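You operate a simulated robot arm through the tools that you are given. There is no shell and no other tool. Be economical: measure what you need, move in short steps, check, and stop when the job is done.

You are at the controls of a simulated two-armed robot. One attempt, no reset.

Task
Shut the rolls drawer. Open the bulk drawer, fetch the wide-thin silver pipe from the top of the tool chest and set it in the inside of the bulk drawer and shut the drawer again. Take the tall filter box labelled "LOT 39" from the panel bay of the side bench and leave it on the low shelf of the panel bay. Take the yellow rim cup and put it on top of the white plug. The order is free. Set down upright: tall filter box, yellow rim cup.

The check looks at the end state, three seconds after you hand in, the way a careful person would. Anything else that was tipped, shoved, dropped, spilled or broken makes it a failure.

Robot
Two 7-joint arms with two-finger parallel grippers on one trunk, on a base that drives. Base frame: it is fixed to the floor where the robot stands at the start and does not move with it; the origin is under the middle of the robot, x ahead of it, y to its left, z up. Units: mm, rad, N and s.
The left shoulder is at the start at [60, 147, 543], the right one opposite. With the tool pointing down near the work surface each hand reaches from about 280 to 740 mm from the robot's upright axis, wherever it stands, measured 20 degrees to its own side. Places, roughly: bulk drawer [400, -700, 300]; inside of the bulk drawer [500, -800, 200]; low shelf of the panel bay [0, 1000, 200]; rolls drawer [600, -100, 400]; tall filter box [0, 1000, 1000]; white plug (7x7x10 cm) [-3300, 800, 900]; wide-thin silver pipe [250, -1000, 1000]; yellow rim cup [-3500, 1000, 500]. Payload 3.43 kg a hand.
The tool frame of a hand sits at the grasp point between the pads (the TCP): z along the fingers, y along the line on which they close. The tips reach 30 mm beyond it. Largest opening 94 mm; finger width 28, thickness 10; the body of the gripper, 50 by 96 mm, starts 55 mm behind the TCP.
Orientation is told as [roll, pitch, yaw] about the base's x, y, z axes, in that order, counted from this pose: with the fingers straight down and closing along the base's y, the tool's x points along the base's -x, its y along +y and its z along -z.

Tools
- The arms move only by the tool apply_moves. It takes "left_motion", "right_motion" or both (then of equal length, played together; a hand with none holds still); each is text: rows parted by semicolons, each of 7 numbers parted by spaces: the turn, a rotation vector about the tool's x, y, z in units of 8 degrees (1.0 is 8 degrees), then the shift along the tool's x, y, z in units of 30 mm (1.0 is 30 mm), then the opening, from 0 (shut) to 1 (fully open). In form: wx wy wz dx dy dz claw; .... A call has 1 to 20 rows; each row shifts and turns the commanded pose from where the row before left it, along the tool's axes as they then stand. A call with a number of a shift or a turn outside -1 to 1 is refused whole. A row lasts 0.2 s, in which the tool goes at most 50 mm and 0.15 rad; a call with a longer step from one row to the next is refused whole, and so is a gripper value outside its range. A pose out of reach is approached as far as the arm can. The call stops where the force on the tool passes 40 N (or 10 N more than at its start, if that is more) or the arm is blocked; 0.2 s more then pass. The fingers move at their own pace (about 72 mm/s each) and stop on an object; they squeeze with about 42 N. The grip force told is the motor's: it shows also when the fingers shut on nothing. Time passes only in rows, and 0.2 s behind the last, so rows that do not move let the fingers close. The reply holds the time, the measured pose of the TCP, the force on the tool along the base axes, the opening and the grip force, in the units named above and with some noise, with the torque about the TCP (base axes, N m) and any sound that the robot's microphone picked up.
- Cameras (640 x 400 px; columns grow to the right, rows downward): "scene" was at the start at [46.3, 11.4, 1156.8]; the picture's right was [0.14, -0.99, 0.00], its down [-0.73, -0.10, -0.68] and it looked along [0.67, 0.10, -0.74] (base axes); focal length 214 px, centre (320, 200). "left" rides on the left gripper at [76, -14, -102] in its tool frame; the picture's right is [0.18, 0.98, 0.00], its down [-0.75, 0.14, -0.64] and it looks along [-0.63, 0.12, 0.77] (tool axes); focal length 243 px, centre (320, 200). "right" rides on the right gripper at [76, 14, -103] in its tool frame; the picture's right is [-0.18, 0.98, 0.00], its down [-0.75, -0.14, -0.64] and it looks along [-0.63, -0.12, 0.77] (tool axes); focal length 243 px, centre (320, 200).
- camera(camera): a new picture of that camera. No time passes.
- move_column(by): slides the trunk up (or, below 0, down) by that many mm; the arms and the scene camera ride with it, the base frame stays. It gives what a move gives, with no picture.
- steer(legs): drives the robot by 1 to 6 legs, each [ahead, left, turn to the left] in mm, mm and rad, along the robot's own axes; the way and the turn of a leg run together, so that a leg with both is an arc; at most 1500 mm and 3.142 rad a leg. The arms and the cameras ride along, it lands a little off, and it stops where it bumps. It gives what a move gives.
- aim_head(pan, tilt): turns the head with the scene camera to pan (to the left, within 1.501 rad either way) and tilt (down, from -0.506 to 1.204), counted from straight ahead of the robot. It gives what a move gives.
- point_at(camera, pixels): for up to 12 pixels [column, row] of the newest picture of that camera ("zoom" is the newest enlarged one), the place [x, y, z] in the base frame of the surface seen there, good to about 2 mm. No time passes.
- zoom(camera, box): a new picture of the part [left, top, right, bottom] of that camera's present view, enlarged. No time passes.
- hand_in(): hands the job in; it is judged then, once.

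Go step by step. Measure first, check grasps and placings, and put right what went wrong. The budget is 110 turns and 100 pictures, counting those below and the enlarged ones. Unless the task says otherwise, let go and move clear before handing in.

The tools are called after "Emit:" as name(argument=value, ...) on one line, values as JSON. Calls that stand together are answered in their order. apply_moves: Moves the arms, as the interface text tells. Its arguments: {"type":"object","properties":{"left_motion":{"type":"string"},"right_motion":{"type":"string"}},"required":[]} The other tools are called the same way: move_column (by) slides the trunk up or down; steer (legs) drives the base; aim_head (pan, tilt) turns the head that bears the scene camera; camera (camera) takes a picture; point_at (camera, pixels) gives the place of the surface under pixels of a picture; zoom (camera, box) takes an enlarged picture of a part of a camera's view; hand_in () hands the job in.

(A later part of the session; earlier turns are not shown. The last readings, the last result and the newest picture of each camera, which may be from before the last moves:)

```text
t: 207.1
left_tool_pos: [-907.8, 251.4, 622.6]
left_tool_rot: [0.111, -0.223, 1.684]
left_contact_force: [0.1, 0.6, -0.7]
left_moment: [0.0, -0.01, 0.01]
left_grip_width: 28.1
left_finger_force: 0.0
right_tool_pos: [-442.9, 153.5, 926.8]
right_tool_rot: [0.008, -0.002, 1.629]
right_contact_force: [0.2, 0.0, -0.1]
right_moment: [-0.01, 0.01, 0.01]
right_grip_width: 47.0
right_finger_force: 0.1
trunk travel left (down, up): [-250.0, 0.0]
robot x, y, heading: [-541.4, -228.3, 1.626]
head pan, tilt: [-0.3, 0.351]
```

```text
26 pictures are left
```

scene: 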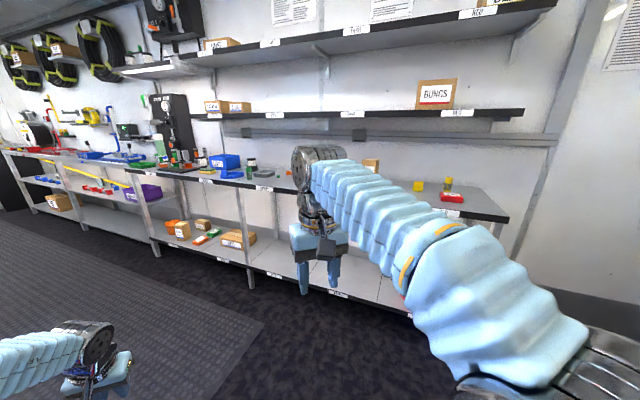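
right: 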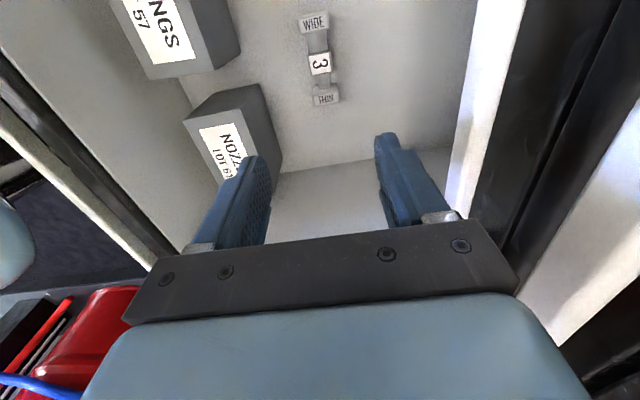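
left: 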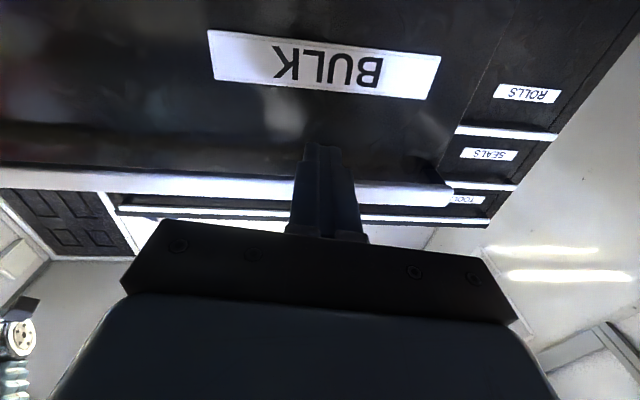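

The bench bays have small labels; the filter boxes are hidden behind the right arm around (370,165). Strafe a little and zoom.

Emit:
steer(legs=[[0, -350, -0.055]])

Emit:
aim_head(pan=0.2, tilt=0.45)

Emit:
camera(camera="scene")

```text
t: 209.4
left_tool_pos: [-541.5, 280.5, 622.3]
left_tool_rot: [0.11, -0.224, 1.633]
left_contact_force: [-0.3, -0.1, -0.9]
left_moment: [0.01, 0.01, 0.02]
left_grip_width: 28.1
left_finger_force: 0.1
right_tool_pos: [-82.6, 159.0, 927.8]
right_tool_rot: [0.006, -0.002, 1.578]
right_contact_force: [0.0, 0.5, 0.3]
right_moment: [0.01, -0.01, -0.01]
right_grip_width: 47.0
right_finger_force: 0.1
trunk travel left (down, up): [-250.0, 0.0]
robot x, y, heading: [-201.2, -214.8, 1.577]
head pan, tilt: [-0.3, 0.351]
```

```text
t: 210.3
left_tool_pos: [-542.1, 279.4, 621.8]
left_tool_rot: [0.111, -0.224, 1.631]
left_contact_force: [0.1, 0.2, -0.5]
left_moment: [0.0, -0.01, -0.01]
left_grip_width: 27.9
left_finger_force: 0.1
right_tool_pos: [-83.8, 158.9, 927.4]
right_tool_rot: [0.009, -0.001, 1.578]
right_contact_force: [0.6, 0.9, -0.1]
right_moment: [0.01, -0.03, 0.01]
right_grip_width: 46.9
right_finger_force: 0.1
trunk travel left (down, up): [-250.0, 0.0]
robot x, y, heading: [-202.9, -217.7, 1.578]
head pan, tilt: [0.201, 0.45]
```

```text
25 pictures are left
```

scene: 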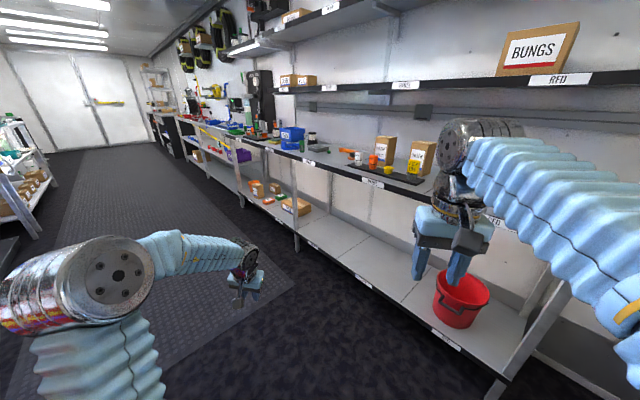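

Emit:
zoom(camera="scene", box=[290, 110, 460, 220])

Emit:
point_at(camera="scene", pixels=[[385, 155], [420, 165], [373, 182], [363, 280], [415, 295], [350, 240], [330, 220], [445, 340], [310, 162], [312, 245], [480, 215], [300, 230]])

```text
3.64 times, centred on (375, 165) of scene
```

zoom: 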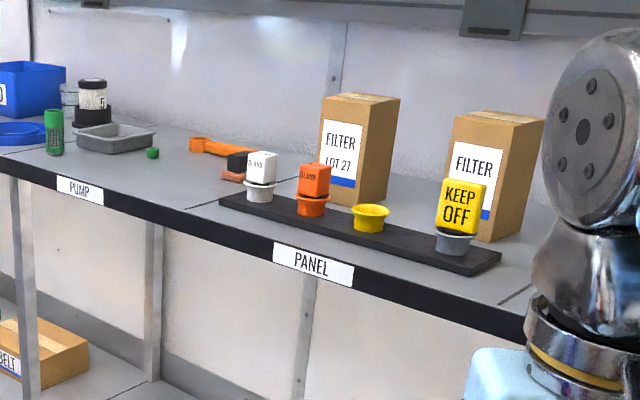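

```text
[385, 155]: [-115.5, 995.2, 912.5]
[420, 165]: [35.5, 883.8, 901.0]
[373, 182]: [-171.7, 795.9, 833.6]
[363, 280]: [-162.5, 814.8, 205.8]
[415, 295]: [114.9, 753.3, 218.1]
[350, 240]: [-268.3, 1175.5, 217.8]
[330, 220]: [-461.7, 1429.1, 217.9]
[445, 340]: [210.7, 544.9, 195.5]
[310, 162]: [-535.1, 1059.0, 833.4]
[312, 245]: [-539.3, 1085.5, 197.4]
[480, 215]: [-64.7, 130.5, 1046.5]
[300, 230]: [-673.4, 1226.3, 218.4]
```

The box right of "LOT 27" should be LOT 39, behind a rack of plugs in the PANEL bay. The bench runs parallel to the chest's depth, so I need heading 0.943. Retract the left hand, turn, and approach for a closer look.

Emit:
apply_moves(left_motion="-0.5 1 0 1 0 -0.8 0.3; 0 0.6 0 1 0 -0.8 0.3; 0 0 0 1 0 -0.8 0.3; 0 0 0 1 0 -0.8 0.3; 0 0 0 1 0 -0.8 0.3; 0 0 0 1 0 -0.8 0.3; 0 0 0 0 0 -0.8 0.3; 0 0 0 0 0 -0.8 0.3")

Emit:
steer(legs=[[0, 0, -0.62], [0, 600, 0], [420, 0, 0]])

Emit:
aim_head(pan=-0.1, tilt=0.3)

Emit:
camera(camera="scene")

```text
refused: row 1 steps farther than a row can; nothing moved
```

```text
t: 217.2
left_tool_pos: [-474.4, 1026.0, 621.6]
left_tool_rot: [0.11, -0.214, 1.057]
left_contact_force: [-0.8, -0.3, -0.1]
left_moment: [-0.01, 0.0, -0.01]
left_grip_width: 28.0
left_finger_force: 0.0
right_tool_pos: [-154.2, 679.4, 928.7]
right_tool_rot: [0.009, -0.006, 1.001]
right_contact_force: [-0.7, 1.0, 0.2]
right_moment: [0.01, -0.01, 0.0]
right_grip_width: 47.2
right_finger_force: 0.1
trunk travel left (down, up): [-250.0, 0.0]
robot x, y, heading: [-458.4, 433.1, 1.003]
head pan, tilt: [0.201, 0.45]
stopped in leg 3: the robot was blocked; the commanded pose is now the measured one
```

```text
t: 218.0
left_tool_pos: [-476.3, 1024.4, 621.3]
left_tool_rot: [0.113, -0.212, 1.056]
left_contact_force: [-0.3, 0.5, 0.6]
left_moment: [-0.01, 0.03, 0.01]
left_grip_width: 28.2
left_finger_force: 0.0
right_tool_pos: [-154.4, 678.7, 929.2]
right_tool_rot: [0.008, -0.005, 1.0]
right_contact_force: [0.6, -0.6, -0.6]
right_moment: [0.02, -0.01, 0.0]
right_grip_width: 46.9
right_finger_force: 0.0
trunk travel left (down, up): [-250.0, 0.0]
robot x, y, heading: [-457.3, 432.8, 1.0]
head pan, tilt: [-0.099, 0.3]
```

```text
23 pictures are left
```

scene: 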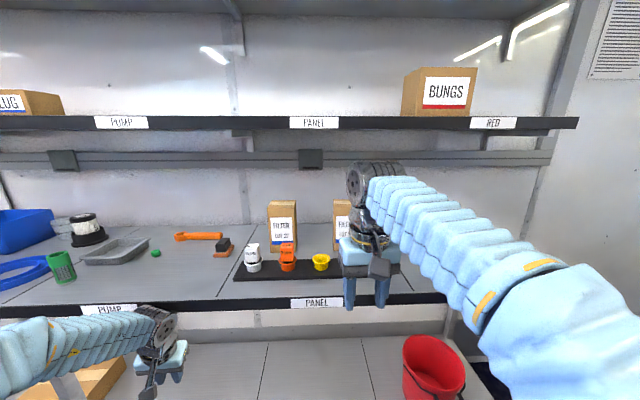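

The left arm ran against the bench front. Back off 250, then retract the left hand.

Emit:
steer(legs=[[-230, 0, -0.057]])

Emit:
apply_moves(left_motion="0 0 0 1 0 -0.6 0.3; 0 0 0 1 0 -0.6 0.3; 0 0 0 1 0 -0.6 0.3; 0 0 0 1 0 -0.6 0.3; 0 0 0 1 0 -0.6 0.3; 0 0 0 1 0 -0.6 0.3; 0 0 0 0 0 -1 0.3; 0 0 0 0 0 -1 0.3; 0 0 0 0 0 -1 0.3; 0 0 0 0 0 -1 0.3; 0 0 0 0 0 -1 0.3")

Emit:
aim_head(pan=0.0, tilt=0.4)

Emit:
camera(camera="scene")

```text
t: 219.7
left_tool_pos: [-570.6, 840.6, 618.7]
left_tool_rot: [0.112, -0.209, 1.005]
left_contact_force: [-0.4, 0.5, 0.8]
left_moment: [-0.02, -0.01, -0.05]
left_grip_width: 28.1
left_finger_force: 0.0
right_tool_pos: [-267.6, 480.0, 926.8]
right_tool_rot: [0.008, -0.002, 0.95]
right_contact_force: [-0.3, 0.0, -0.6]
right_moment: [0.01, 0.0, -0.02]
right_grip_width: 47.2
right_finger_force: 0.0
trunk travel left (down, up): [-250.0, 0.0]
robot x, y, heading: [-584.3, 247.8, 0.953]
head pan, tilt: [-0.099, 0.3]
```

```text
t: 222.1
left_tool_pos: [-667.7, 634.6, 832.9]
left_tool_rot: [0.11, -0.206, 1.008]
left_contact_force: [0.2, -0.1, -0.1]
left_moment: [-0.02, 0.0, 0.0]
left_grip_width: 28.4
left_finger_force: 0.2
right_tool_pos: [-266.5, 479.3, 928.7]
right_tool_rot: [0.008, -0.001, 0.952]
right_contact_force: [0.6, 0.3, -0.5]
right_moment: [-0.01, -0.02, -0.01]
right_grip_width: 47.0
right_finger_force: 0.0
trunk travel left (down, up): [-250.0, 0.0]
robot x, y, heading: [-587.3, 243.3, 0.949]
head pan, tilt: [-0.099, 0.3]
```

```text
t: 222.8
left_tool_pos: [-667.8, 634.2, 832.0]
left_tool_rot: [0.111, -0.209, 1.007]
left_contact_force: [-0.5, -0.7, 0.7]
left_moment: [0.01, 0.0, 0.02]
left_grip_width: 28.0
left_finger_force: 0.1
right_tool_pos: [-266.8, 479.8, 927.3]
right_tool_rot: [0.009, -0.003, 0.951]
right_contact_force: [-0.5, 0.2, 0.1]
right_moment: [-0.01, -0.03, 0.0]
right_grip_width: 46.8
right_finger_force: 0.1
trunk travel left (down, up): [-250.0, 0.0]
robot x, y, heading: [-582.4, 245.2, 0.947]
head pan, tilt: [0.0, 0.4]
```

```text
22 pictures are left
```

scene: 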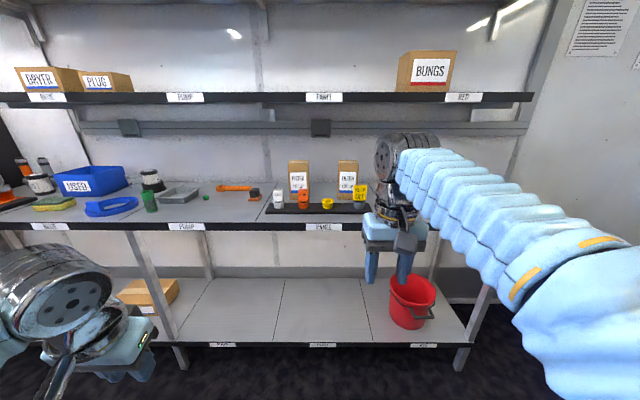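

Zoom to read the lots and measure the right box, the rack end, and the low shelf.

Emit:
zoom(camera="scene", box=[260, 145, 380, 220])

Emit:
point_at(camera="zoom", pixels=[[415, 90], [520, 90], [425, 78], [500, 78], [440, 100], [415, 180], [565, 345], [590, 310], [600, 350], [540, 220], [520, 150], [480, 330]])

Emit:
point_at(camera="scene", pixels=[[322, 345], [280, 330], [365, 330], [290, 285], [360, 285], [325, 227], [255, 222], [372, 222], [222, 345], [425, 345], [320, 300]])

```text
5.33 times, centred on (320, 182) of scene
```

zoom: 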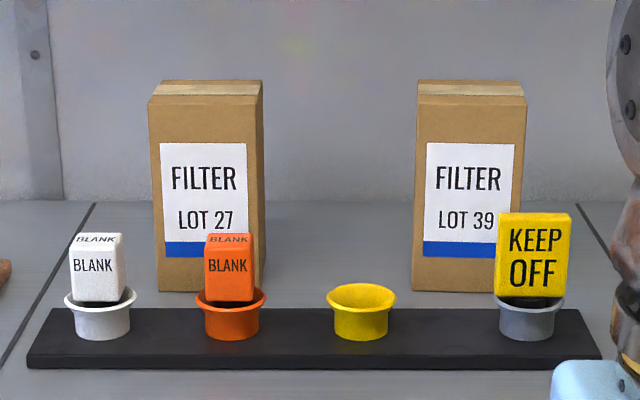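

```text
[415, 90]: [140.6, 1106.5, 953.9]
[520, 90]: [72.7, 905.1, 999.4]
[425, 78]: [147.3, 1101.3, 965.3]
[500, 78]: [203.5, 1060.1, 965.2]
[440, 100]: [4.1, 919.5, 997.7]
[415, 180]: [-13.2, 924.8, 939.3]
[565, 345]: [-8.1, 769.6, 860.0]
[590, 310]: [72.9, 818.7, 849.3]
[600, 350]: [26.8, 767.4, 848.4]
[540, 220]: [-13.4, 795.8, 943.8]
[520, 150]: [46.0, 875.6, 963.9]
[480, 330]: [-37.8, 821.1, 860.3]
```

```text
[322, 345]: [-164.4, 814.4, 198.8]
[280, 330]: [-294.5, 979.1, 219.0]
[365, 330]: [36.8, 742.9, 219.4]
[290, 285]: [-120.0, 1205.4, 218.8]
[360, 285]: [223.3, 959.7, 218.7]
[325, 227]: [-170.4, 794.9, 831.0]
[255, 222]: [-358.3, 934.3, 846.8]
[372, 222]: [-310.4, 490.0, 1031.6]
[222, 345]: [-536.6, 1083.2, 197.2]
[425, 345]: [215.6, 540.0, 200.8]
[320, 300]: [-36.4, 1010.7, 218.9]
```

The right box is "LOT 39": front face at depth 738, width 77 (−555…−478 along the bench), top z≈1000. I'll straddle it front/back, coming from the right, past the rack. Raise both hands and roll the right hand 90°.

Emit:
apply_moves(left_motion="0 0 0 0.3 0 -0.7 0.3; 0 0 0 0.3 0 -0.7 0.3; 0 0 0 0.3 0 -0.7 0.3; 0 0 0 0.3 0 -0.7 0.3; 0 0 0 0.3 0 -0.7 0.3; 0 0 0 0.3 0 -0.7 0.3; 0 0 0 0 0 0 0.3; 0 0 0 0 0 0 0.3; 0 0 0 0 0 0 0.3; 0 0 0 0 0 0 0.3; 0 0 0 0 0 0 0.3; 0 0 0 0 0 0 0.3; 0 0 0 0 0 0 0.3; 0 0 0 0 0 0 0.3", right_motion="0 0 0 0 0 -0.7 1; 0 0 0 0 0 -0.7 1; 0 0 0.95 0 0 0 1; 0 0 0.95 0 0 0 1; 0 0 0.95 0 0 0 1; 0 0 0.95 0 0 0 1; 0 0 0.95 0 0 0 1; 0 0 0.95 0 0 0 1; 0 0 0.95 0 0 0 1; 0 0 0.95 0 0 0 1; 0 0 0.95 0 0 0 1; 0 0 0.95 0 0 0 1; 0 0 0.95 0 0 0 1; 0 0 0.85 0 0 0 1")

Emit:
steer(legs=[[0, -150, 0]])

```text
t: 225.8
left_tool_pos: [-699.7, 556.3, 944.3]
left_tool_rot: [0.111, -0.21, 1.005]
left_contact_force: [0.4, 0.4, -0.5]
left_moment: [-0.02, 0.02, -0.02]
left_grip_width: 28.3
left_finger_force: 0.1
right_tool_pos: [-266.7, 480.4, 969.7]
right_tool_rot: [0.003, 0.008, -0.628]
right_contact_force: [-0.2, 0.1, 0.6]
right_moment: [0.04, 0.0, 0.0]
right_grip_width: 93.8
right_finger_force: 0.0
trunk travel left (down, up): [-250.0, 0.0]
robot x, y, heading: [-584.4, 243.7, 0.945]
head pan, tilt: [0.0, 0.4]
```

```text
t: 227.2
left_tool_pos: [-578.5, 470.7, 943.3]
left_tool_rot: [0.109, -0.21, 1.008]
left_contact_force: [0.0, 0.6, 0.5]
left_moment: [-0.02, 0.01, 0.04]
left_grip_width: 28.0
left_finger_force: 0.1
right_tool_pos: [-144.5, 391.8, 969.0]
right_tool_rot: [0.001, 0.008, -0.626]
right_contact_force: [0.7, -0.1, -0.6]
right_moment: [0.0, -0.01, -0.02]
right_grip_width: 94.0
right_finger_force: 0.1
trunk travel left (down, up): [-250.0, 0.0]
robot x, y, heading: [-465.0, 157.2, 0.946]
head pan, tilt: [0.0, 0.4]
```

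Drive ahead 280 and check the area right of the rack before going in.

Emit:
steer(legs=[[280, 0, 0]])

Emit:
aim_head(pan=-0.2, tilt=0.5)

Emit:
camera(camera="scene")

```text
t: 229.1
left_tool_pos: [-420.6, 692.4, 943.7]
left_tool_rot: [0.111, -0.209, 1.011]
left_contact_force: [-0.2, -0.1, 0.1]
left_moment: [0.01, 0.01, 0.04]
left_grip_width: 28.1
left_finger_force: 0.0
right_tool_pos: [14.4, 617.0, 969.0]
right_tool_rot: [0.002, 0.01, -0.621]
right_contact_force: [-0.8, -0.2, 0.0]
right_moment: [0.0, -0.01, -0.01]
right_grip_width: 93.9
right_finger_force: 0.0
trunk travel left (down, up): [-250.0, 0.0]
robot x, y, heading: [-303.9, 382.2, 0.958]
head pan, tilt: [0.0, 0.4]
```

```text
t: 229.8
left_tool_pos: [-420.4, 692.1, 943.0]
left_tool_rot: [0.112, -0.209, 1.01]
left_contact_force: [-0.1, 0.4, -0.4]
left_moment: [0.0, 0.01, 0.01]
left_grip_width: 28.2
left_finger_force: 0.0
right_tool_pos: [14.0, 617.7, 968.2]
right_tool_rot: [0.002, 0.01, -0.621]
right_contact_force: [0.7, -0.7, 1.6]
right_moment: [0.01, 0.03, 0.0]
right_grip_width: 93.9
right_finger_force: 0.1
trunk travel left (down, up): [-250.0, 0.0]
robot x, y, heading: [-304.6, 382.7, 0.957]
head pan, tilt: [-0.201, 0.499]
```

```text
20 pictures are left
```

scene: 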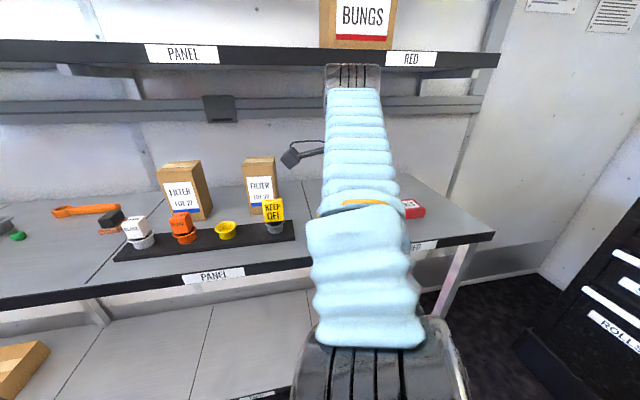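

Emit:
point_at(camera="scene", pixels=[[402, 212], [410, 200], [340, 55], [400, 62], [353, 75], [250, 160], [270, 158], [273, 190], [277, 230], [292, 225]])

Emit:
zoom(camera="scene", box=[225, 140, 305, 245])

Emit:
point_at(camera="zoom", pixels=[[280, 72], [365, 62], [270, 62], [350, 58], [385, 120], [300, 65], [340, 65], [380, 165]])

```text
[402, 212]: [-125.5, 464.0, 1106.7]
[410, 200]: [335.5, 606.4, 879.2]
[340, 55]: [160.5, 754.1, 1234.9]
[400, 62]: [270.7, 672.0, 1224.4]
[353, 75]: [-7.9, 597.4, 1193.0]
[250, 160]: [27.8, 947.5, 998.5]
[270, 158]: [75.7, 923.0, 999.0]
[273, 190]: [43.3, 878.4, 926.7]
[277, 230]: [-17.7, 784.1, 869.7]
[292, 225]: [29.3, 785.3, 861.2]
```

```text
3.81 times, centred on (265, 192) of scene
```

zoom: 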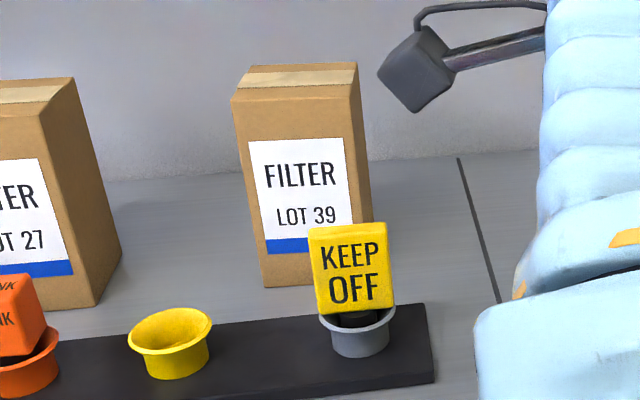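

```text
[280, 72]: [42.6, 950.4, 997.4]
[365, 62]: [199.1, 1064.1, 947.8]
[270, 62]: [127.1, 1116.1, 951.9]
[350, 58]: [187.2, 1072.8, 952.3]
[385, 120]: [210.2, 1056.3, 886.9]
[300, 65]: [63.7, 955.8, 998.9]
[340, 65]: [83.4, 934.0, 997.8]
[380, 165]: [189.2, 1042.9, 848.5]
```

Box centre ≈ (along −516, depth 775), depth 75; upper shelf underside ≈1220. Drive 180 further, then extend the arm in depth and lower slightly, staying right of the box.

Emit:
steer(legs=[[180, 0, -0.012]])

Emit:
apply_moves(right_motion="0 0 0 0 0.5 0.25 1; 0 0 0 0 0.5 0.25 1; 0 0 0 0 0.5 0 1; 0 0 0 0 0.5 0 1; 0 0 0 0 0.5 0 1; 0 0 0 0 0.4 0 1")

Emit:
camera(camera="right")

```text
t: 231.3
left_tool_pos: [-312.1, 838.0, 943.6]
left_tool_rot: [0.11, -0.21, 0.998]
left_contact_force: [0.3, -0.2, 0.4]
left_moment: [-0.02, 0.02, -0.03]
left_grip_width: 28.2
left_finger_force: 0.0
right_tool_pos: [119.4, 756.5, 970.4]
right_tool_rot: [0.004, 0.009, -0.633]
right_contact_force: [-0.3, 0.2, 0.4]
right_moment: [0.02, -0.01, -0.02]
right_grip_width: 94.1
right_finger_force: 0.0
trunk travel left (down, up): [-250.0, 0.0]
robot x, y, heading: [-201.0, 529.2, 0.94]
head pan, tilt: [-0.201, 0.499]
```

```text
t: 232.7
left_tool_pos: [-312.0, 838.0, 943.7]
left_tool_rot: [0.11, -0.208, 0.999]
left_contact_force: [0.3, -0.6, 0.1]
left_moment: [-0.05, -0.02, -0.02]
left_grip_width: 28.2
left_finger_force: 0.0
right_tool_pos: [173.1, 829.6, 953.3]
right_tool_rot: [0.003, 0.008, -0.632]
right_contact_force: [-0.3, 0.3, -0.3]
right_moment: [0.01, 0.02, -0.01]
right_grip_width: 94.2
right_finger_force: 0.1
trunk travel left (down, up): [-250.0, 0.0]
robot x, y, heading: [-201.0, 522.8, 0.945]
head pan, tilt: [-0.201, 0.499]
```

```text
18 pictures are left
```

right: 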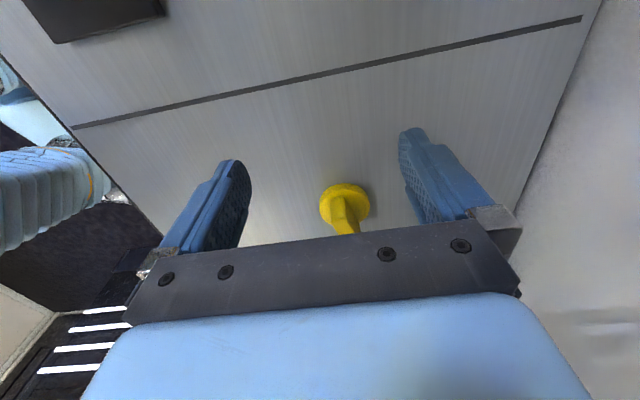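

A yellow item lies behind the hand's path; the box is on the other side. Strafe left 100 towards the box, keeping it straddled, and check.

Emit:
steer(legs=[[0, 85, 0]])

Emit:
camera(camera="right")

```text
t: 233.8
left_tool_pos: [-380.6, 887.7, 943.5]
left_tool_rot: [0.109, -0.209, 0.999]
left_contact_force: [-0.1, 0.3, -0.1]
left_moment: [0.0, -0.04, 0.03]
left_grip_width: 28.3
left_finger_force: 0.1
right_tool_pos: [103.8, 878.7, 953.9]
right_tool_rot: [0.002, 0.008, -0.631]
right_contact_force: [-0.9, 0.1, 0.2]
right_moment: [0.01, 0.04, 0.0]
right_grip_width: 94.0
right_finger_force: 0.1
trunk travel left (down, up): [-250.0, 0.0]
robot x, y, heading: [-266.3, 578.3, 0.948]
head pan, tilt: [-0.201, 0.499]
```

```text
17 pictures are left
```

right: 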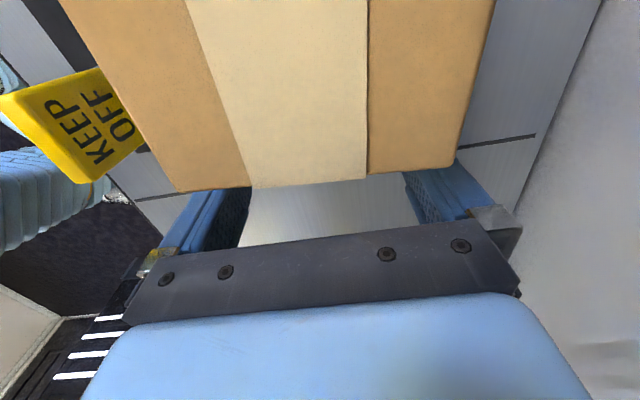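

The box top is centred between the fingers (cols 178–455). Advance 83 mm over it and close.

Emit:
apply_moves(right_motion="0 0 0 0.5 0.1 0 1; 0 0 0 0.6 0 0 1; 0 0 0 0.6 0 0 1; 0 0 0 0.6 0 0 1; 0 0 0 0.45 0 0 1; 0 0 0 0 0 0 0.6; 0 0 0 0 0 0 0.5; 0 0 0 0 0 0 0.5; 0 0 0 0 0 0 0.5")

```text
t: 235.8
left_tool_pos: [-380.8, 888.0, 943.8]
left_tool_rot: [0.111, -0.209, 0.999]
left_contact_force: [-0.9, 0.8, 0.0]
left_moment: [-0.01, 0.01, 0.03]
left_grip_width: 28.4
left_finger_force: 0.1
right_tool_pos: [37.7, 931.4, 953.0]
right_tool_rot: [0.003, 0.009, -0.632]
right_contact_force: [-0.3, -0.4, -0.1]
right_moment: [0.04, 0.0, -0.02]
right_grip_width: 84.5
right_finger_force: 42.2
trunk travel left (down, up): [-250.0, 0.0]
robot x, y, heading: [-267.6, 578.5, 0.947]
head pan, tilt: [-0.201, 0.499]
```

Gripped at 84.5 mm. Lift 18 mm, then strafe right 125 to clear the rack's end.

Emit:
apply_moves(right_motion="0 0 0 0 0 -0.3 0.5; 0 0 0 0 0 -0.3 0.5; 0 0 0 0 0 0 0.5")

Emit:
steer(legs=[[0, -122, 0]])

Emit:
camera(camera="scene")

```text
t: 236.6
left_tool_pos: [-381.2, 888.5, 942.8]
left_tool_rot: [0.11, -0.209, 1.0]
left_contact_force: [-0.3, -0.9, 0.0]
left_moment: [-0.01, -0.01, 0.01]
left_grip_width: 28.1
left_finger_force: 0.1
right_tool_pos: [42.2, 933.2, 954.7]
right_tool_rot: [-0.01, 0.004, -0.63]
right_contact_force: [0.2, 0.2, -0.3]
right_moment: [0.0, 0.01, -0.07]
right_grip_width: 84.6
right_finger_force: 42.0
right hand out of reach, approached as far as the arm can: row 1, 2
trunk travel left (down, up): [-250.0, 0.0]
robot x, y, heading: [-267.8, 578.8, 0.943]
head pan, tilt: [-0.201, 0.499]
```

```text
t: 237.9
left_tool_pos: [-283.0, 817.1, 943.5]
left_tool_rot: [0.109, -0.21, 1.001]
left_contact_force: [-0.8, -0.2, -0.2]
left_moment: [0.0, 0.02, 0.01]
left_grip_width: 28.3
left_finger_force: 0.1
right_tool_pos: [141.0, 862.1, 955.5]
right_tool_rot: [-0.01, 0.005, -0.627]
right_contact_force: [-0.4, 0.4, -0.9]
right_moment: [0.0, -0.01, 0.04]
right_grip_width: 84.4
right_finger_force: 41.8
trunk travel left (down, up): [-250.0, 0.0]
robot x, y, heading: [-172.2, 504.2, 0.945]
head pan, tilt: [-0.201, 0.499]
```

```text
16 pictures are left
```

scene: 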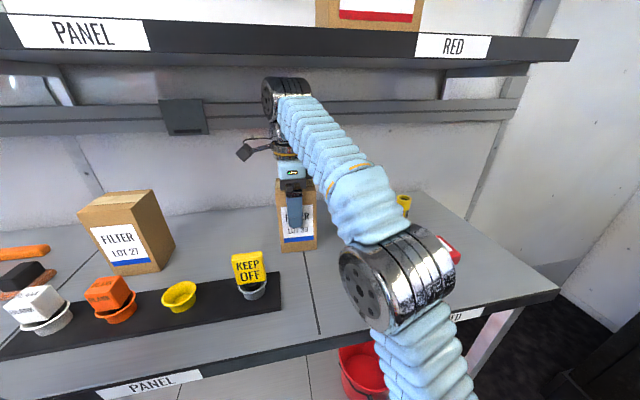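

The box stands clear to the right of the rack (KEEP OFF at (250,270) untouched). Shift 12 more right, then back out 340 over the bench edge.

Emit:
steer(legs=[[0, -12, 0], [-345, 0, 0]])

Emit:
camera(camera="right")

```text
t: 240.4
left_tool_pos: [-476.6, 529.2, 942.6]
left_tool_rot: [0.109, -0.209, 1.008]
left_contact_force: [0.7, -0.8, 1.4]
left_moment: [-0.01, 0.01, -0.03]
left_grip_width: 28.3
left_finger_force: 0.0
right_tool_pos: [-52.8, 576.7, 955.4]
right_tool_rot: [-0.007, 0.004, -0.621]
right_contact_force: [-1.0, 0.2, -1.2]
right_moment: [-0.01, 0.02, 0.01]
right_grip_width: 84.3
right_finger_force: 42.2
trunk travel left (down, up): [-250.0, 0.0]
robot x, y, heading: [-358.0, 216.1, 0.954]
head pan, tilt: [-0.201, 0.499]
```

```text
15 pictures are left
```

right: 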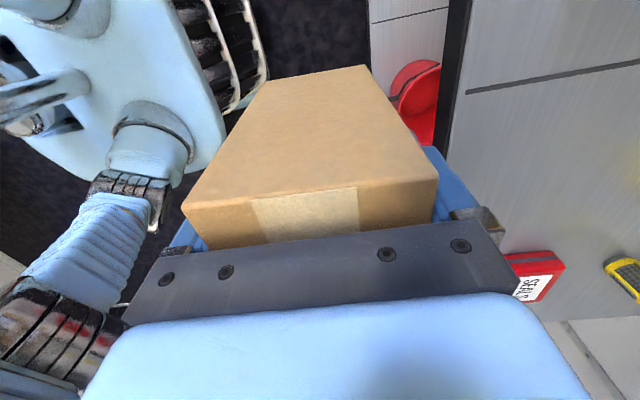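

Check the box's posture from the scene camera.

Emit:
zoom(camera="scene", box=[220, 120, 400, 300])

```text
2.22 times, centred on (310, 210) of scene
```

zoom: 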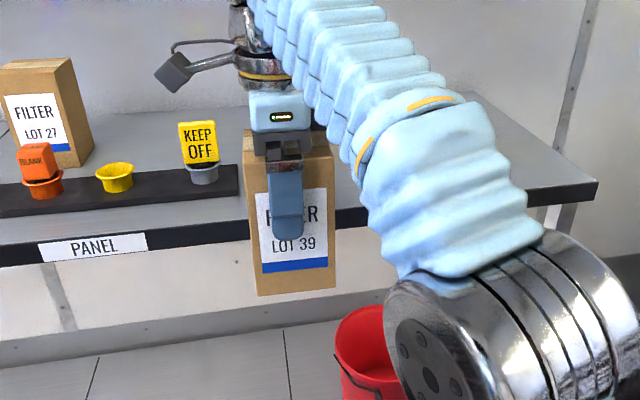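

The box is upright and clear of the bench. Lower the trunk, then the hand to z≈345 in front of the low shelf.

Emit:
move_column(by=-250)

Emit:
apply_moves(right_motion="0 0 0 0 0 1 0.5; 0 0 0 0 0 1 0.5; 0 0 0 0 0 1 0.5; 0 0 0 0 0 1 0.5; 0 0 0 0 0 1 0.5; 0 0 0 0 0 1 0.5; 0 0 0 0 0 1 0.5; 0 0 0 0 0 1 0.5; 0 0 0 0 0 1 0.5; 0 0 0 0 0 1 0.5; 0 0 0 0 0 1 0.5; 0 0 0 0 0 1 0.5")

Emit:
steer(legs=[[0, 185, -0.01]])

Emit:
camera(camera="scene")

```text
t: 243.0
left_tool_pos: [-475.7, 528.0, 693.1]
left_tool_rot: [0.112, -0.209, 1.006]
left_contact_force: [1.2, -0.1, 0.4]
left_moment: [0.03, 0.0, 0.02]
left_grip_width: 28.3
left_finger_force: 0.0
right_tool_pos: [-52.4, 576.8, 705.5]
right_tool_rot: [-0.01, 0.006, -0.623]
right_contact_force: [0.2, -0.5, -1.7]
right_moment: [-0.02, 0.03, 0.0]
right_grip_width: 84.2
right_finger_force: 42.0
trunk travel left (down, up): [0.0, 250.0]
robot x, y, heading: [-357.1, 222.3, 0.947]
head pan, tilt: [-0.201, 0.499]
```

```text
t: 245.6
left_tool_pos: [-475.4, 527.9, 693.3]
left_tool_rot: [0.111, -0.209, 1.007]
left_contact_force: [-0.4, -0.2, -0.3]
left_moment: [-0.01, -0.01, 0.0]
left_grip_width: 28.2
left_finger_force: 0.1
right_tool_pos: [-55.8, 574.3, 344.4]
right_tool_rot: [-0.008, 0.003, -0.623]
right_contact_force: [-0.4, -0.1, -0.5]
right_moment: [0.01, 0.01, -0.01]
right_grip_width: 84.1
right_finger_force: 41.7
trunk travel left (down, up): [0.0, 250.0]
robot x, y, heading: [-358.2, 216.4, 0.953]
head pan, tilt: [-0.201, 0.499]
```

```text
t: 247.1
left_tool_pos: [-620.0, 636.2, 693.3]
left_tool_rot: [0.11, -0.21, 1.001]
left_contact_force: [-0.8, 0.1, 0.8]
left_moment: [-0.01, 0.01, 0.01]
left_grip_width: 28.1
left_finger_force: 0.1
right_tool_pos: [-199.3, 678.8, 343.9]
right_tool_rot: [-0.008, 0.004, -0.629]
right_contact_force: [-0.1, 0.3, -1.6]
right_moment: [0.01, 0.04, -0.01]
right_grip_width: 84.0
right_finger_force: 41.9
trunk travel left (down, up): [0.0, 250.0]
robot x, y, heading: [-508.9, 323.2, 0.948]
head pan, tilt: [-0.201, 0.499]
```

```text
13 pictures are left
```

scene: 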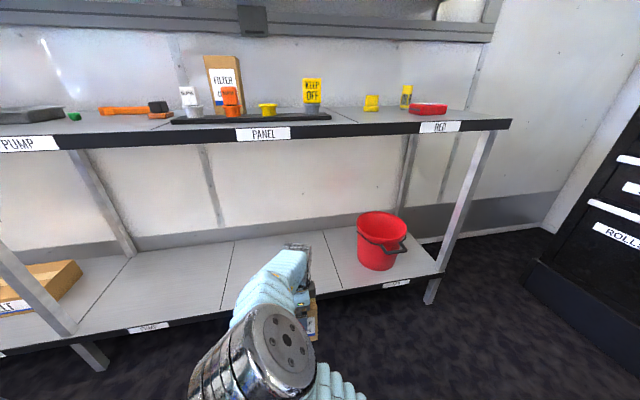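

The low PANEL shelf ahead is clear. Drive ahead 195 and lower onto the shelf.

Emit:
steer(legs=[[195, 0, 0]])

Emit:
apply_moves(right_motion="0 0 0 0 0 0.3 0.5; 0 0 0 0 0 0.2 0.5; 0 0 0 0 0 0.12 0.5; 0 0 0 0 0 0.1 0.5; 0 0 0 0 0 0 0.5")

```text
t: 248.7
left_tool_pos: [-502.5, 796.6, 693.7]
left_tool_rot: [0.11, -0.212, 0.995]
left_contact_force: [0.3, -0.7, 0.1]
left_moment: [0.02, -0.01, 0.03]
left_grip_width: 28.0
left_finger_force: 0.1
right_tool_pos: [-79.5, 837.7, 346.6]
right_tool_rot: [-0.012, 0.005, -0.634]
right_contact_force: [1.0, 0.3, -2.1]
right_moment: [0.0, 0.02, -0.01]
right_grip_width: 83.9
right_finger_force: 42.1
trunk travel left (down, up): [0.0, 250.0]
robot x, y, heading: [-388.8, 485.7, 0.938]
head pan, tilt: [-0.201, 0.499]
```

```text
t: 249.9
left_tool_pos: [-501.8, 796.0, 694.2]
left_tool_rot: [0.111, -0.209, 0.994]
left_contact_force: [0.1, 0.1, -0.2]
left_moment: [-0.02, 0.02, 0.02]
left_grip_width: 28.0
left_finger_force: 0.0
right_tool_pos: [-81.3, 839.1, 323.9]
right_tool_rot: [-0.008, 0.006, -0.635]
right_contact_force: [-1.3, -1.1, 2.2]
right_moment: [0.05, -0.12, -0.04]
right_grip_width: 83.8
right_finger_force: 41.5
trunk travel left (down, up): [0.0, 250.0]
robot x, y, heading: [-388.1, 487.8, 0.94]
head pan, tilt: [-0.201, 0.499]
```

The box touches the shelf. Open fully, rise 100 mm, and look.

Emit:
apply_moves(right_motion="0 0 0 0 0 0.06 0.7; 0 0 0 0 0 0 1; 0 0 0 0 0 0 1; 0 0 0 0 0 -0.3 1; 0 0 0 0 0 -0.8 1; 0 0 0 0 0 -1 1; 0 0 0 0 0 -1 1; 0 0 0 0 0 -1 1")

Emit:
camera(camera="right")

```text
t: 251.7
left_tool_pos: [-503.0, 797.0, 693.5]
left_tool_rot: [0.111, -0.21, 0.995]
left_contact_force: [0.2, 0.3, 0.1]
left_moment: [0.0, -0.02, 0.04]
left_grip_width: 28.3
left_finger_force: 0.1
right_tool_pos: [-79.5, 837.4, 447.7]
right_tool_rot: [-0.009, 0.002, -0.634]
right_contact_force: [0.3, 0.1, 0.2]
right_moment: [-0.01, 0.03, -0.01]
right_grip_width: 93.9
right_finger_force: 0.1
trunk travel left (down, up): [0.0, 250.0]
robot x, y, heading: [-388.2, 479.1, 0.943]
head pan, tilt: [-0.201, 0.499]
```

```text
12 pictures are left
```

right: 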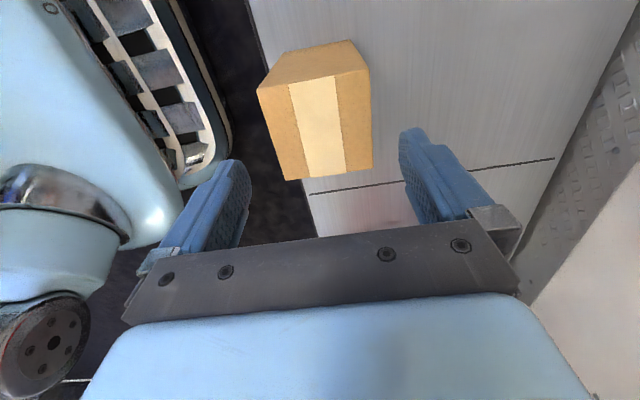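

The box stands upright on the low shelf. Back out, raise the trunk, and drive down the corridor toward the cup and plug.

Emit:
steer(legs=[[-460, 0, 0], [0, 0, 1.571], [1400, 0, 0]])

Emit:
move_column(by=250)

Emit:
aim_head(pan=0.6, tilt=0.35)

Emit:
camera(camera="scene")

```text
t: 265.2
left_tool_pos: [-2179.3, 693.9, 694.5]
left_tool_rot: [0.11, -0.21, 2.67]
left_contact_force: [0.5, 0.2, -0.6]
left_moment: [0.02, -0.01, 0.01]
left_grip_width: 28.3
left_finger_force: 0.0
right_tool_pos: [-2263.6, 1109.6, 447.3]
right_tool_rot: [-0.007, 0.006, 1.034]
right_contact_force: [-1.0, -0.1, -0.1]
right_moment: [0.01, 0.0, -0.02]
right_grip_width: 93.9
right_finger_force: 0.0
trunk travel left (down, up): [0.0, 250.0]
robot x, y, heading: [-1875.7, 836.5, 2.616]
head pan, tilt: [-0.201, 0.499]
```

```text
t: 267.8
left_tool_pos: [-2178.1, 692.7, 943.5]
left_tool_rot: [0.11, -0.211, 2.668]
left_contact_force: [-0.4, 0.3, 0.2]
left_moment: [-0.01, 0.04, -0.01]
left_grip_width: 28.1
left_finger_force: 0.0
right_tool_pos: [-2262.8, 1110.2, 696.5]
right_tool_rot: [-0.01, 0.004, 1.037]
right_contact_force: [-0.3, -0.2, 0.8]
right_moment: [-0.01, 0.01, 0.02]
right_grip_width: 93.9
right_finger_force: 0.1
trunk travel left (down, up): [-250.0, 0.0]
robot x, y, heading: [-1880.2, 832.2, 2.612]
head pan, tilt: [-0.201, 0.499]
```

```text
t: 268.9
left_tool_pos: [-2178.5, 693.6, 944.7]
left_tool_rot: [0.11, -0.211, 2.668]
left_contact_force: [-0.7, 0.8, 0.2]
left_moment: [-0.05, 0.03, 0.0]
left_grip_width: 28.2
left_finger_force: 0.1
right_tool_pos: [-2263.1, 1110.9, 696.2]
right_tool_rot: [-0.009, 0.006, 1.037]
right_contact_force: [-0.5, -0.4, -1.0]
right_moment: [-0.01, 0.02, 0.02]
right_grip_width: 93.9
right_finger_force: 0.0
trunk travel left (down, up): [-250.0, 0.0]
robot x, y, heading: [-1882.9, 841.6, 2.613]
head pan, tilt: [0.6, 0.351]
```

```text
11 pictures are left
```

scene: 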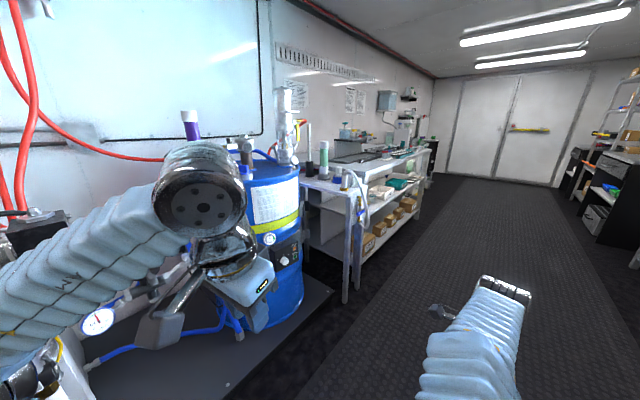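

The table with the plug is ahead on the left past the blue drum. Correct the heading, drive 1100 along the corridor, and look left.

Emit:
point_at(camera="scene", pixels=[[357, 285], [345, 298], [325, 290], [420, 215], [372, 165], [420, 160]])

Emit:
steer(legs=[[0, 0, -0.095], [1080, 0, 0]])

Emit:
aim_head(pan=1.3, tilt=0.45)

Emit:
camera(camera="scene")

```text
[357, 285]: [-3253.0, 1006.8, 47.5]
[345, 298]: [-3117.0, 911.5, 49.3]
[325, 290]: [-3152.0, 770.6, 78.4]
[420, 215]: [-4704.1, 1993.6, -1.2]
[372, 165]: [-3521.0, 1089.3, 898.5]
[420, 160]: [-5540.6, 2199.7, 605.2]
```

```text
t: 275.0
left_tool_pos: [-3071.1, 1368.4, 944.4]
left_tool_rot: [0.109, -0.209, 2.559]
left_contact_force: [0.4, 0.0, -0.5]
left_moment: [0.02, 0.01, 0.01]
left_grip_width: 28.3
left_finger_force: 0.1
right_tool_pos: [-3108.3, 1792.5, 696.9]
right_tool_rot: [-0.009, 0.005, 0.929]
right_contact_force: [-0.4, 1.1, 0.1]
right_moment: [0.01, -0.01, 0.01]
right_grip_width: 93.9
right_finger_force: 0.1
trunk travel left (down, up): [-250.0, 0.0]
robot x, y, heading: [-2757.5, 1476.7, 2.506]
head pan, tilt: [0.6, 0.351]
```

```text
t: 276.0
left_tool_pos: [-3070.4, 1368.8, 944.1]
left_tool_rot: [0.109, -0.21, 2.559]
left_contact_force: [0.6, -1.0, 0.1]
left_moment: [0.01, -0.01, 0.04]
left_grip_width: 28.3
left_finger_force: 0.0
right_tool_pos: [-3109.1, 1791.9, 698.3]
right_tool_rot: [-0.008, 0.004, 0.929]
right_contact_force: [-0.3, -0.5, 0.1]
right_moment: [-0.02, 0.0, -0.04]
right_grip_width: 93.9
right_finger_force: 0.1
trunk travel left (down, up): [-250.0, 0.0]
robot x, y, heading: [-2756.3, 1479.5, 2.502]
head pan, tilt: [1.3, 0.45]
```

```text
10 pictures are left
```

scene: 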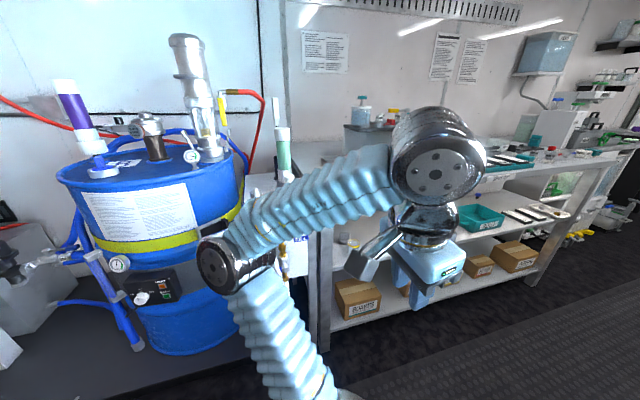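

The table's left end holds the area of interest, partly hidden by the left arm. Turn left to face the table and look.

Emit:
steer(legs=[[0, 0, 1.571], [0, -100, 0]])

Emit:
aim_head(pan=-0.1, tilt=0.4)

Emit:
camera(camera="scene")

```text
t: 281.0
left_tool_pos: [-2733.2, 1228.0, 943.4]
left_tool_rot: [0.111, -0.21, -2.169]
left_contact_force: [-0.6, -0.8, -0.6]
left_moment: [0.01, 0.01, 0.0]
left_grip_width: 28.3
left_finger_force: 0.0
right_tool_pos: [-3156.2, 1193.9, 697.9]
right_tool_rot: [-0.008, 0.005, 2.483]
right_contact_force: [-0.6, -0.3, 0.3]
right_moment: [-0.02, 0.01, 0.01]
right_grip_width: 94.0
right_finger_force: 0.0
trunk travel left (down, up): [-250.0, 0.0]
robot x, y, heading: [-2841.2, 1542.2, -2.227]
head pan, tilt: [1.3, 0.45]
```

```text
t: 282.5
left_tool_pos: [-2733.6, 1228.5, 943.5]
left_tool_rot: [0.11, -0.21, -2.17]
left_contact_force: [-0.2, 0.6, -0.3]
left_moment: [-0.03, 0.0, -0.06]
left_grip_width: 28.2
left_finger_force: 0.0
right_tool_pos: [-3156.0, 1195.7, 697.2]
right_tool_rot: [-0.009, 0.005, 2.484]
right_contact_force: [0.3, -0.4, 0.1]
right_moment: [-0.02, -0.01, 0.03]
right_grip_width: 94.3
right_finger_force: 0.0
trunk travel left (down, up): [-250.0, 0.0]
robot x, y, heading: [-2839.0, 1539.4, -2.223]
head pan, tilt: [-0.099, 0.4]
```

```text
9 pictures are left
```

scene: 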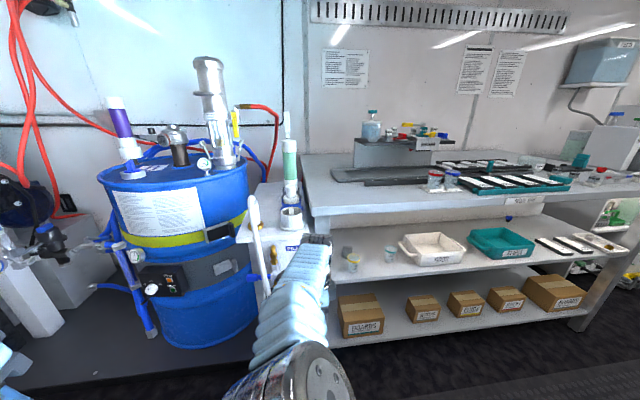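

A cup pair stands at (350,258) on the middle shelf; something white at (291,215). Zoom there and measure.

Emit:
zoom(camera="scene", box=[240, 180, 400, 280])

Emit:
point_at(camera="scene", pixels=[[291, 212], [291, 222], [352, 258], [345, 250], [388, 253], [351, 270], [330, 230], [420, 200], [283, 245], [340, 290], [330, 210], [265, 200]])

```text
4.00 times, centred on (320, 230) of scene
```

zoom: 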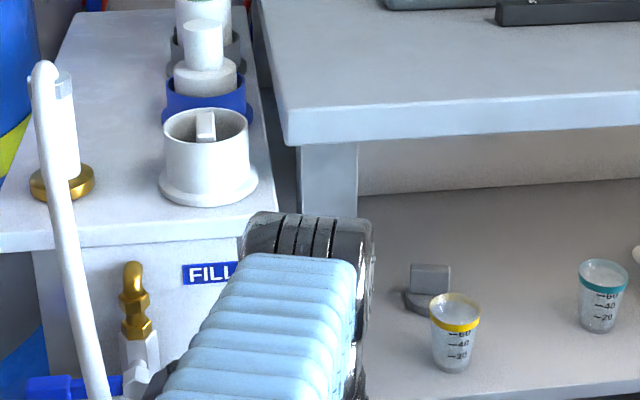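

```text
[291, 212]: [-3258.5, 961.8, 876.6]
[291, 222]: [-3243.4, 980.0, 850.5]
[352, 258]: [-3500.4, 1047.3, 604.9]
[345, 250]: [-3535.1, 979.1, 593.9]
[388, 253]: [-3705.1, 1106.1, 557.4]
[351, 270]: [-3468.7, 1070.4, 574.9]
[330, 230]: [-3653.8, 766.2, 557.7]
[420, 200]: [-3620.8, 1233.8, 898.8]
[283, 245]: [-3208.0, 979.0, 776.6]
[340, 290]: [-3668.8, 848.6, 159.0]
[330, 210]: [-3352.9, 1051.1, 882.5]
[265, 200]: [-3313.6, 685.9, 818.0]
```

The yellow-rim cup is at (−3500,1047), shelf z≈558; the white plug sits in the blue ring on the FILL stand. Measure the plug, roll the right hand back and bring the trunk down 100.

Emit:
point_at(camera="zoom", pixels=[[203, 24], [186, 45], [220, 45], [203, 60], [178, 80], [233, 80], [203, 90], [205, 112], [190, 6], [455, 298], [432, 330], [480, 310]])

Emit:
apply_moves(right_motion="0 0 -0.95 0 0 0 1; 0 0 -0.95 0 0 0 1; 0 0 -0.95 0 0 0 1; 0 0 -0.95 0 0 0 1; 0 0 -0.95 0 0 0 1; 0 0 -0.95 0 0 0 1; 0 0 -0.95 0 0 0 1; 0 0 -0.95 0 0 0 1; 0 0 -0.95 0 0 0 1; 0 0 -0.95 0 0 0 1; 0 0 -0.95 0 0 0 1; 0 0 -0.8 0 0 0 1")

Emit:
move_column(by=-95)

Emit:
steer(legs=[[0, -140, 0.02]])

```text
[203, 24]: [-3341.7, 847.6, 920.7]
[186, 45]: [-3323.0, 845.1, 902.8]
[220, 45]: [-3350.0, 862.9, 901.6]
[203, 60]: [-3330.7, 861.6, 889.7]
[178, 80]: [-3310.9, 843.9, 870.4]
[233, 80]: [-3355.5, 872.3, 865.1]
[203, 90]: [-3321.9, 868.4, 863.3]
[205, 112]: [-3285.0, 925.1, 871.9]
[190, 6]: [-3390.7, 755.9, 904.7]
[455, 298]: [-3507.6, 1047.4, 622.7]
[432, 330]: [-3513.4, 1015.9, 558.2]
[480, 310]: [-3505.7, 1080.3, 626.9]
```

```text
t: 285.1
left_tool_pos: [-2733.2, 1227.8, 943.4]
left_tool_rot: [0.111, -0.21, -2.169]
left_contact_force: [-0.4, -0.3, -0.6]
left_moment: [0.01, 0.0, -0.03]
left_grip_width: 28.1
left_finger_force: 0.0
right_tool_pos: [-3156.5, 1197.3, 695.9]
right_tool_rot: [0.006, 0.01, -2.228]
right_contact_force: [-0.1, -0.6, 0.6]
right_moment: [0.02, 0.02, -0.03]
right_grip_width: 94.0
right_finger_force: 0.2
trunk travel left (down, up): [-250.0, 0.0]
robot x, y, heading: [-2839.6, 1546.1, -2.223]
head pan, tilt: [-0.099, 0.4]
```

```text
t: 286.4
left_tool_pos: [-2733.5, 1228.0, 849.2]
left_tool_rot: [0.11, -0.209, -2.169]
left_contact_force: [-0.2, 1.1, 0.1]
left_moment: [0.02, -0.01, 0.02]
left_grip_width: 28.1
left_finger_force: 0.1
right_tool_pos: [-3157.9, 1196.0, 601.6]
right_tool_rot: [0.005, 0.009, -2.229]
right_contact_force: [0.1, -0.1, 0.3]
right_moment: [0.01, 0.03, -0.02]
right_grip_width: 94.1
right_finger_force: 0.0
trunk travel left (down, up): [-155.0, 95.0]
robot x, y, heading: [-2836.9, 1540.9, -2.228]
head pan, tilt: [-0.099, 0.4]
```

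```text
t: 287.7
left_tool_pos: [-2837.9, 1313.5, 848.2]
left_tool_rot: [0.109, -0.209, -2.146]
left_contact_force: [-0.3, -0.2, 0.1]
left_moment: [0.0, -0.03, -0.01]
left_grip_width: 28.3
left_finger_force: 0.2
right_tool_pos: [-3261.5, 1273.0, 601.7]
right_tool_rot: [0.006, 0.008, -2.207]
right_contact_force: [-1.0, -0.4, 0.5]
right_moment: [0.01, 0.0, -0.01]
right_grip_width: 93.9
right_finger_force: 0.1
trunk travel left (down, up): [-155.0, 95.0]
robot x, y, heading: [-2954.2, 1628.4, -2.201]
head pan, tilt: [-0.099, 0.4]
```

Cup centre ≈ (along −3444, depth −1198), rim top ≈628; plug knob centre ≈ (−3201, −1279), top z≈921. Strafe right 57, go ahead 225, and check with the hand camera.

Emit:
steer(legs=[[0, -57, 0], [225, 0, 0]])

Emit:
camera(camera="right")

Emit:
point_at(camera="right", pixels=[[320, 215], [320, 230], [300, 220], [340, 220]])

```text
t: 290.0
left_tool_pos: [-3017.7, 1162.9, 848.2]
left_tool_rot: [0.108, -0.208, -2.146]
left_contact_force: [0.1, -0.2, -0.4]
left_moment: [0.03, 0.02, 0.01]
left_grip_width: 28.3
left_finger_force: 0.1
right_tool_pos: [-3441.0, 1123.5, 601.2]
right_tool_rot: [0.006, 0.008, -2.206]
right_contact_force: [0.2, 0.5, -0.5]
right_moment: [-0.01, 0.0, -0.03]
right_grip_width: 93.9
right_finger_force: 0.0
trunk travel left (down, up): [-155.0, 95.0]
robot x, y, heading: [-3130.2, 1473.4, -2.203]
head pan, tilt: [-0.099, 0.4]
```

```text
7 pictures are left
```

right: 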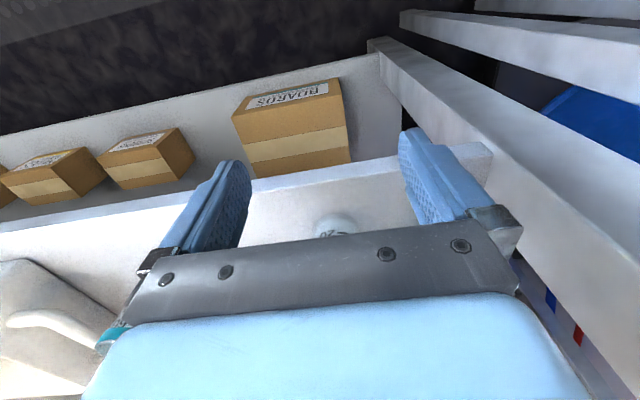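

```text
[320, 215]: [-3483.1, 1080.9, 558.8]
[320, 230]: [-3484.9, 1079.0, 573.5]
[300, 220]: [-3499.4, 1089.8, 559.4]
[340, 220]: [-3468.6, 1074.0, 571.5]
```

The cup base shows at (335,225), between the fingers, ~6 mm off centre. Advance 80 mm, shift 6 mm, and close.

Emit:
apply_moves(right_motion="0 0 0 0 0.2 0 1")

Emit:
steer(legs=[[80, 0, 0]])

Emit:
apply_moves(right_motion="0 0 0 0 0 0 0.6; 0 0 0 0 0 0 0.4; 0 0 0 0 0 0 0.2; 0 0 0 0 0 0 0.2; 0 0 0 0 0 0 0.2; 0 0 0 0 0 0 0.2")

Emit:
camera(camera="right")

```text
t: 290.4
left_tool_pos: [-3018.6, 1163.3, 848.8]
left_tool_rot: [0.109, -0.208, -2.148]
left_contact_force: [-0.7, 0.1, -1.3]
left_moment: [-0.01, 0.01, 0.02]
left_grip_width: 28.2
left_finger_force: 0.2
right_tool_pos: [-3436.3, 1119.3, 601.6]
right_tool_rot: [0.006, 0.008, -2.206]
right_contact_force: [0.1, 0.0, 0.1]
right_moment: [-0.02, -0.01, 0.0]
right_grip_width: 94.2
right_finger_force: 0.1
trunk travel left (down, up): [-155.0, 95.0]
robot x, y, heading: [-3129.9, 1473.7, -2.206]
head pan, tilt: [-0.099, 0.4]
```

```text
t: 291.5
left_tool_pos: [-3063.2, 1105.8, 849.3]
left_tool_rot: [0.112, -0.217, -2.149]
left_contact_force: [0.3, 0.0, 1.1]
left_moment: [0.02, 0.01, -0.02]
left_grip_width: 28.2
left_finger_force: 0.1
right_tool_pos: [-3474.7, 1064.5, 595.1]
right_tool_rot: [-0.004, 0.023, -2.203]
right_contact_force: [1.0, -0.5, 0.0]
right_moment: [0.0, 0.0, -0.01]
right_grip_width: 94.1
right_finger_force: 0.0
trunk travel left (down, up): [-155.0, 95.0]
robot x, y, heading: [-3179.1, 1410.7, -2.202]
head pan, tilt: [-0.099, 0.4]
```

```text
t: 292.9
left_tool_pos: [-3065.7, 1101.1, 849.5]
left_tool_rot: [0.11, -0.212, -2.147]
left_contact_force: [-0.8, 0.1, 0.1]
left_moment: [-0.01, 0.03, -0.01]
left_grip_width: 28.4
left_finger_force: 0.0
right_tool_pos: [-3475.3, 1062.5, 591.5]
right_tool_rot: [-0.003, 0.038, -2.201]
right_contact_force: [0.7, -0.4, 0.1]
right_moment: [-0.02, 0.0, 0.0]
right_grip_width: 51.3
right_finger_force: 42.1
trunk travel left (down, up): [-155.0, 95.0]
robot x, y, heading: [-3172.2, 1408.2, -2.201]
head pan, tilt: [-0.099, 0.4]
```

```text
6 pictures are left
```

right: 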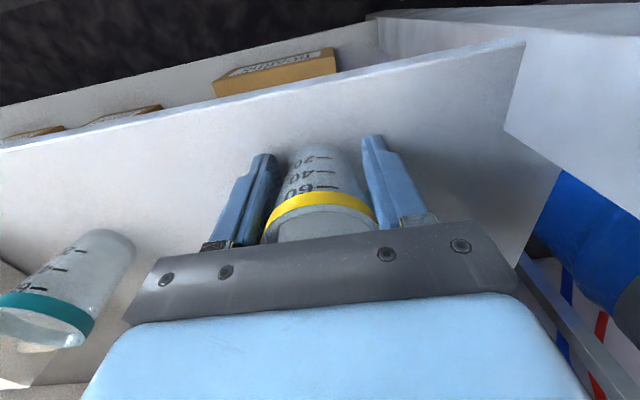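

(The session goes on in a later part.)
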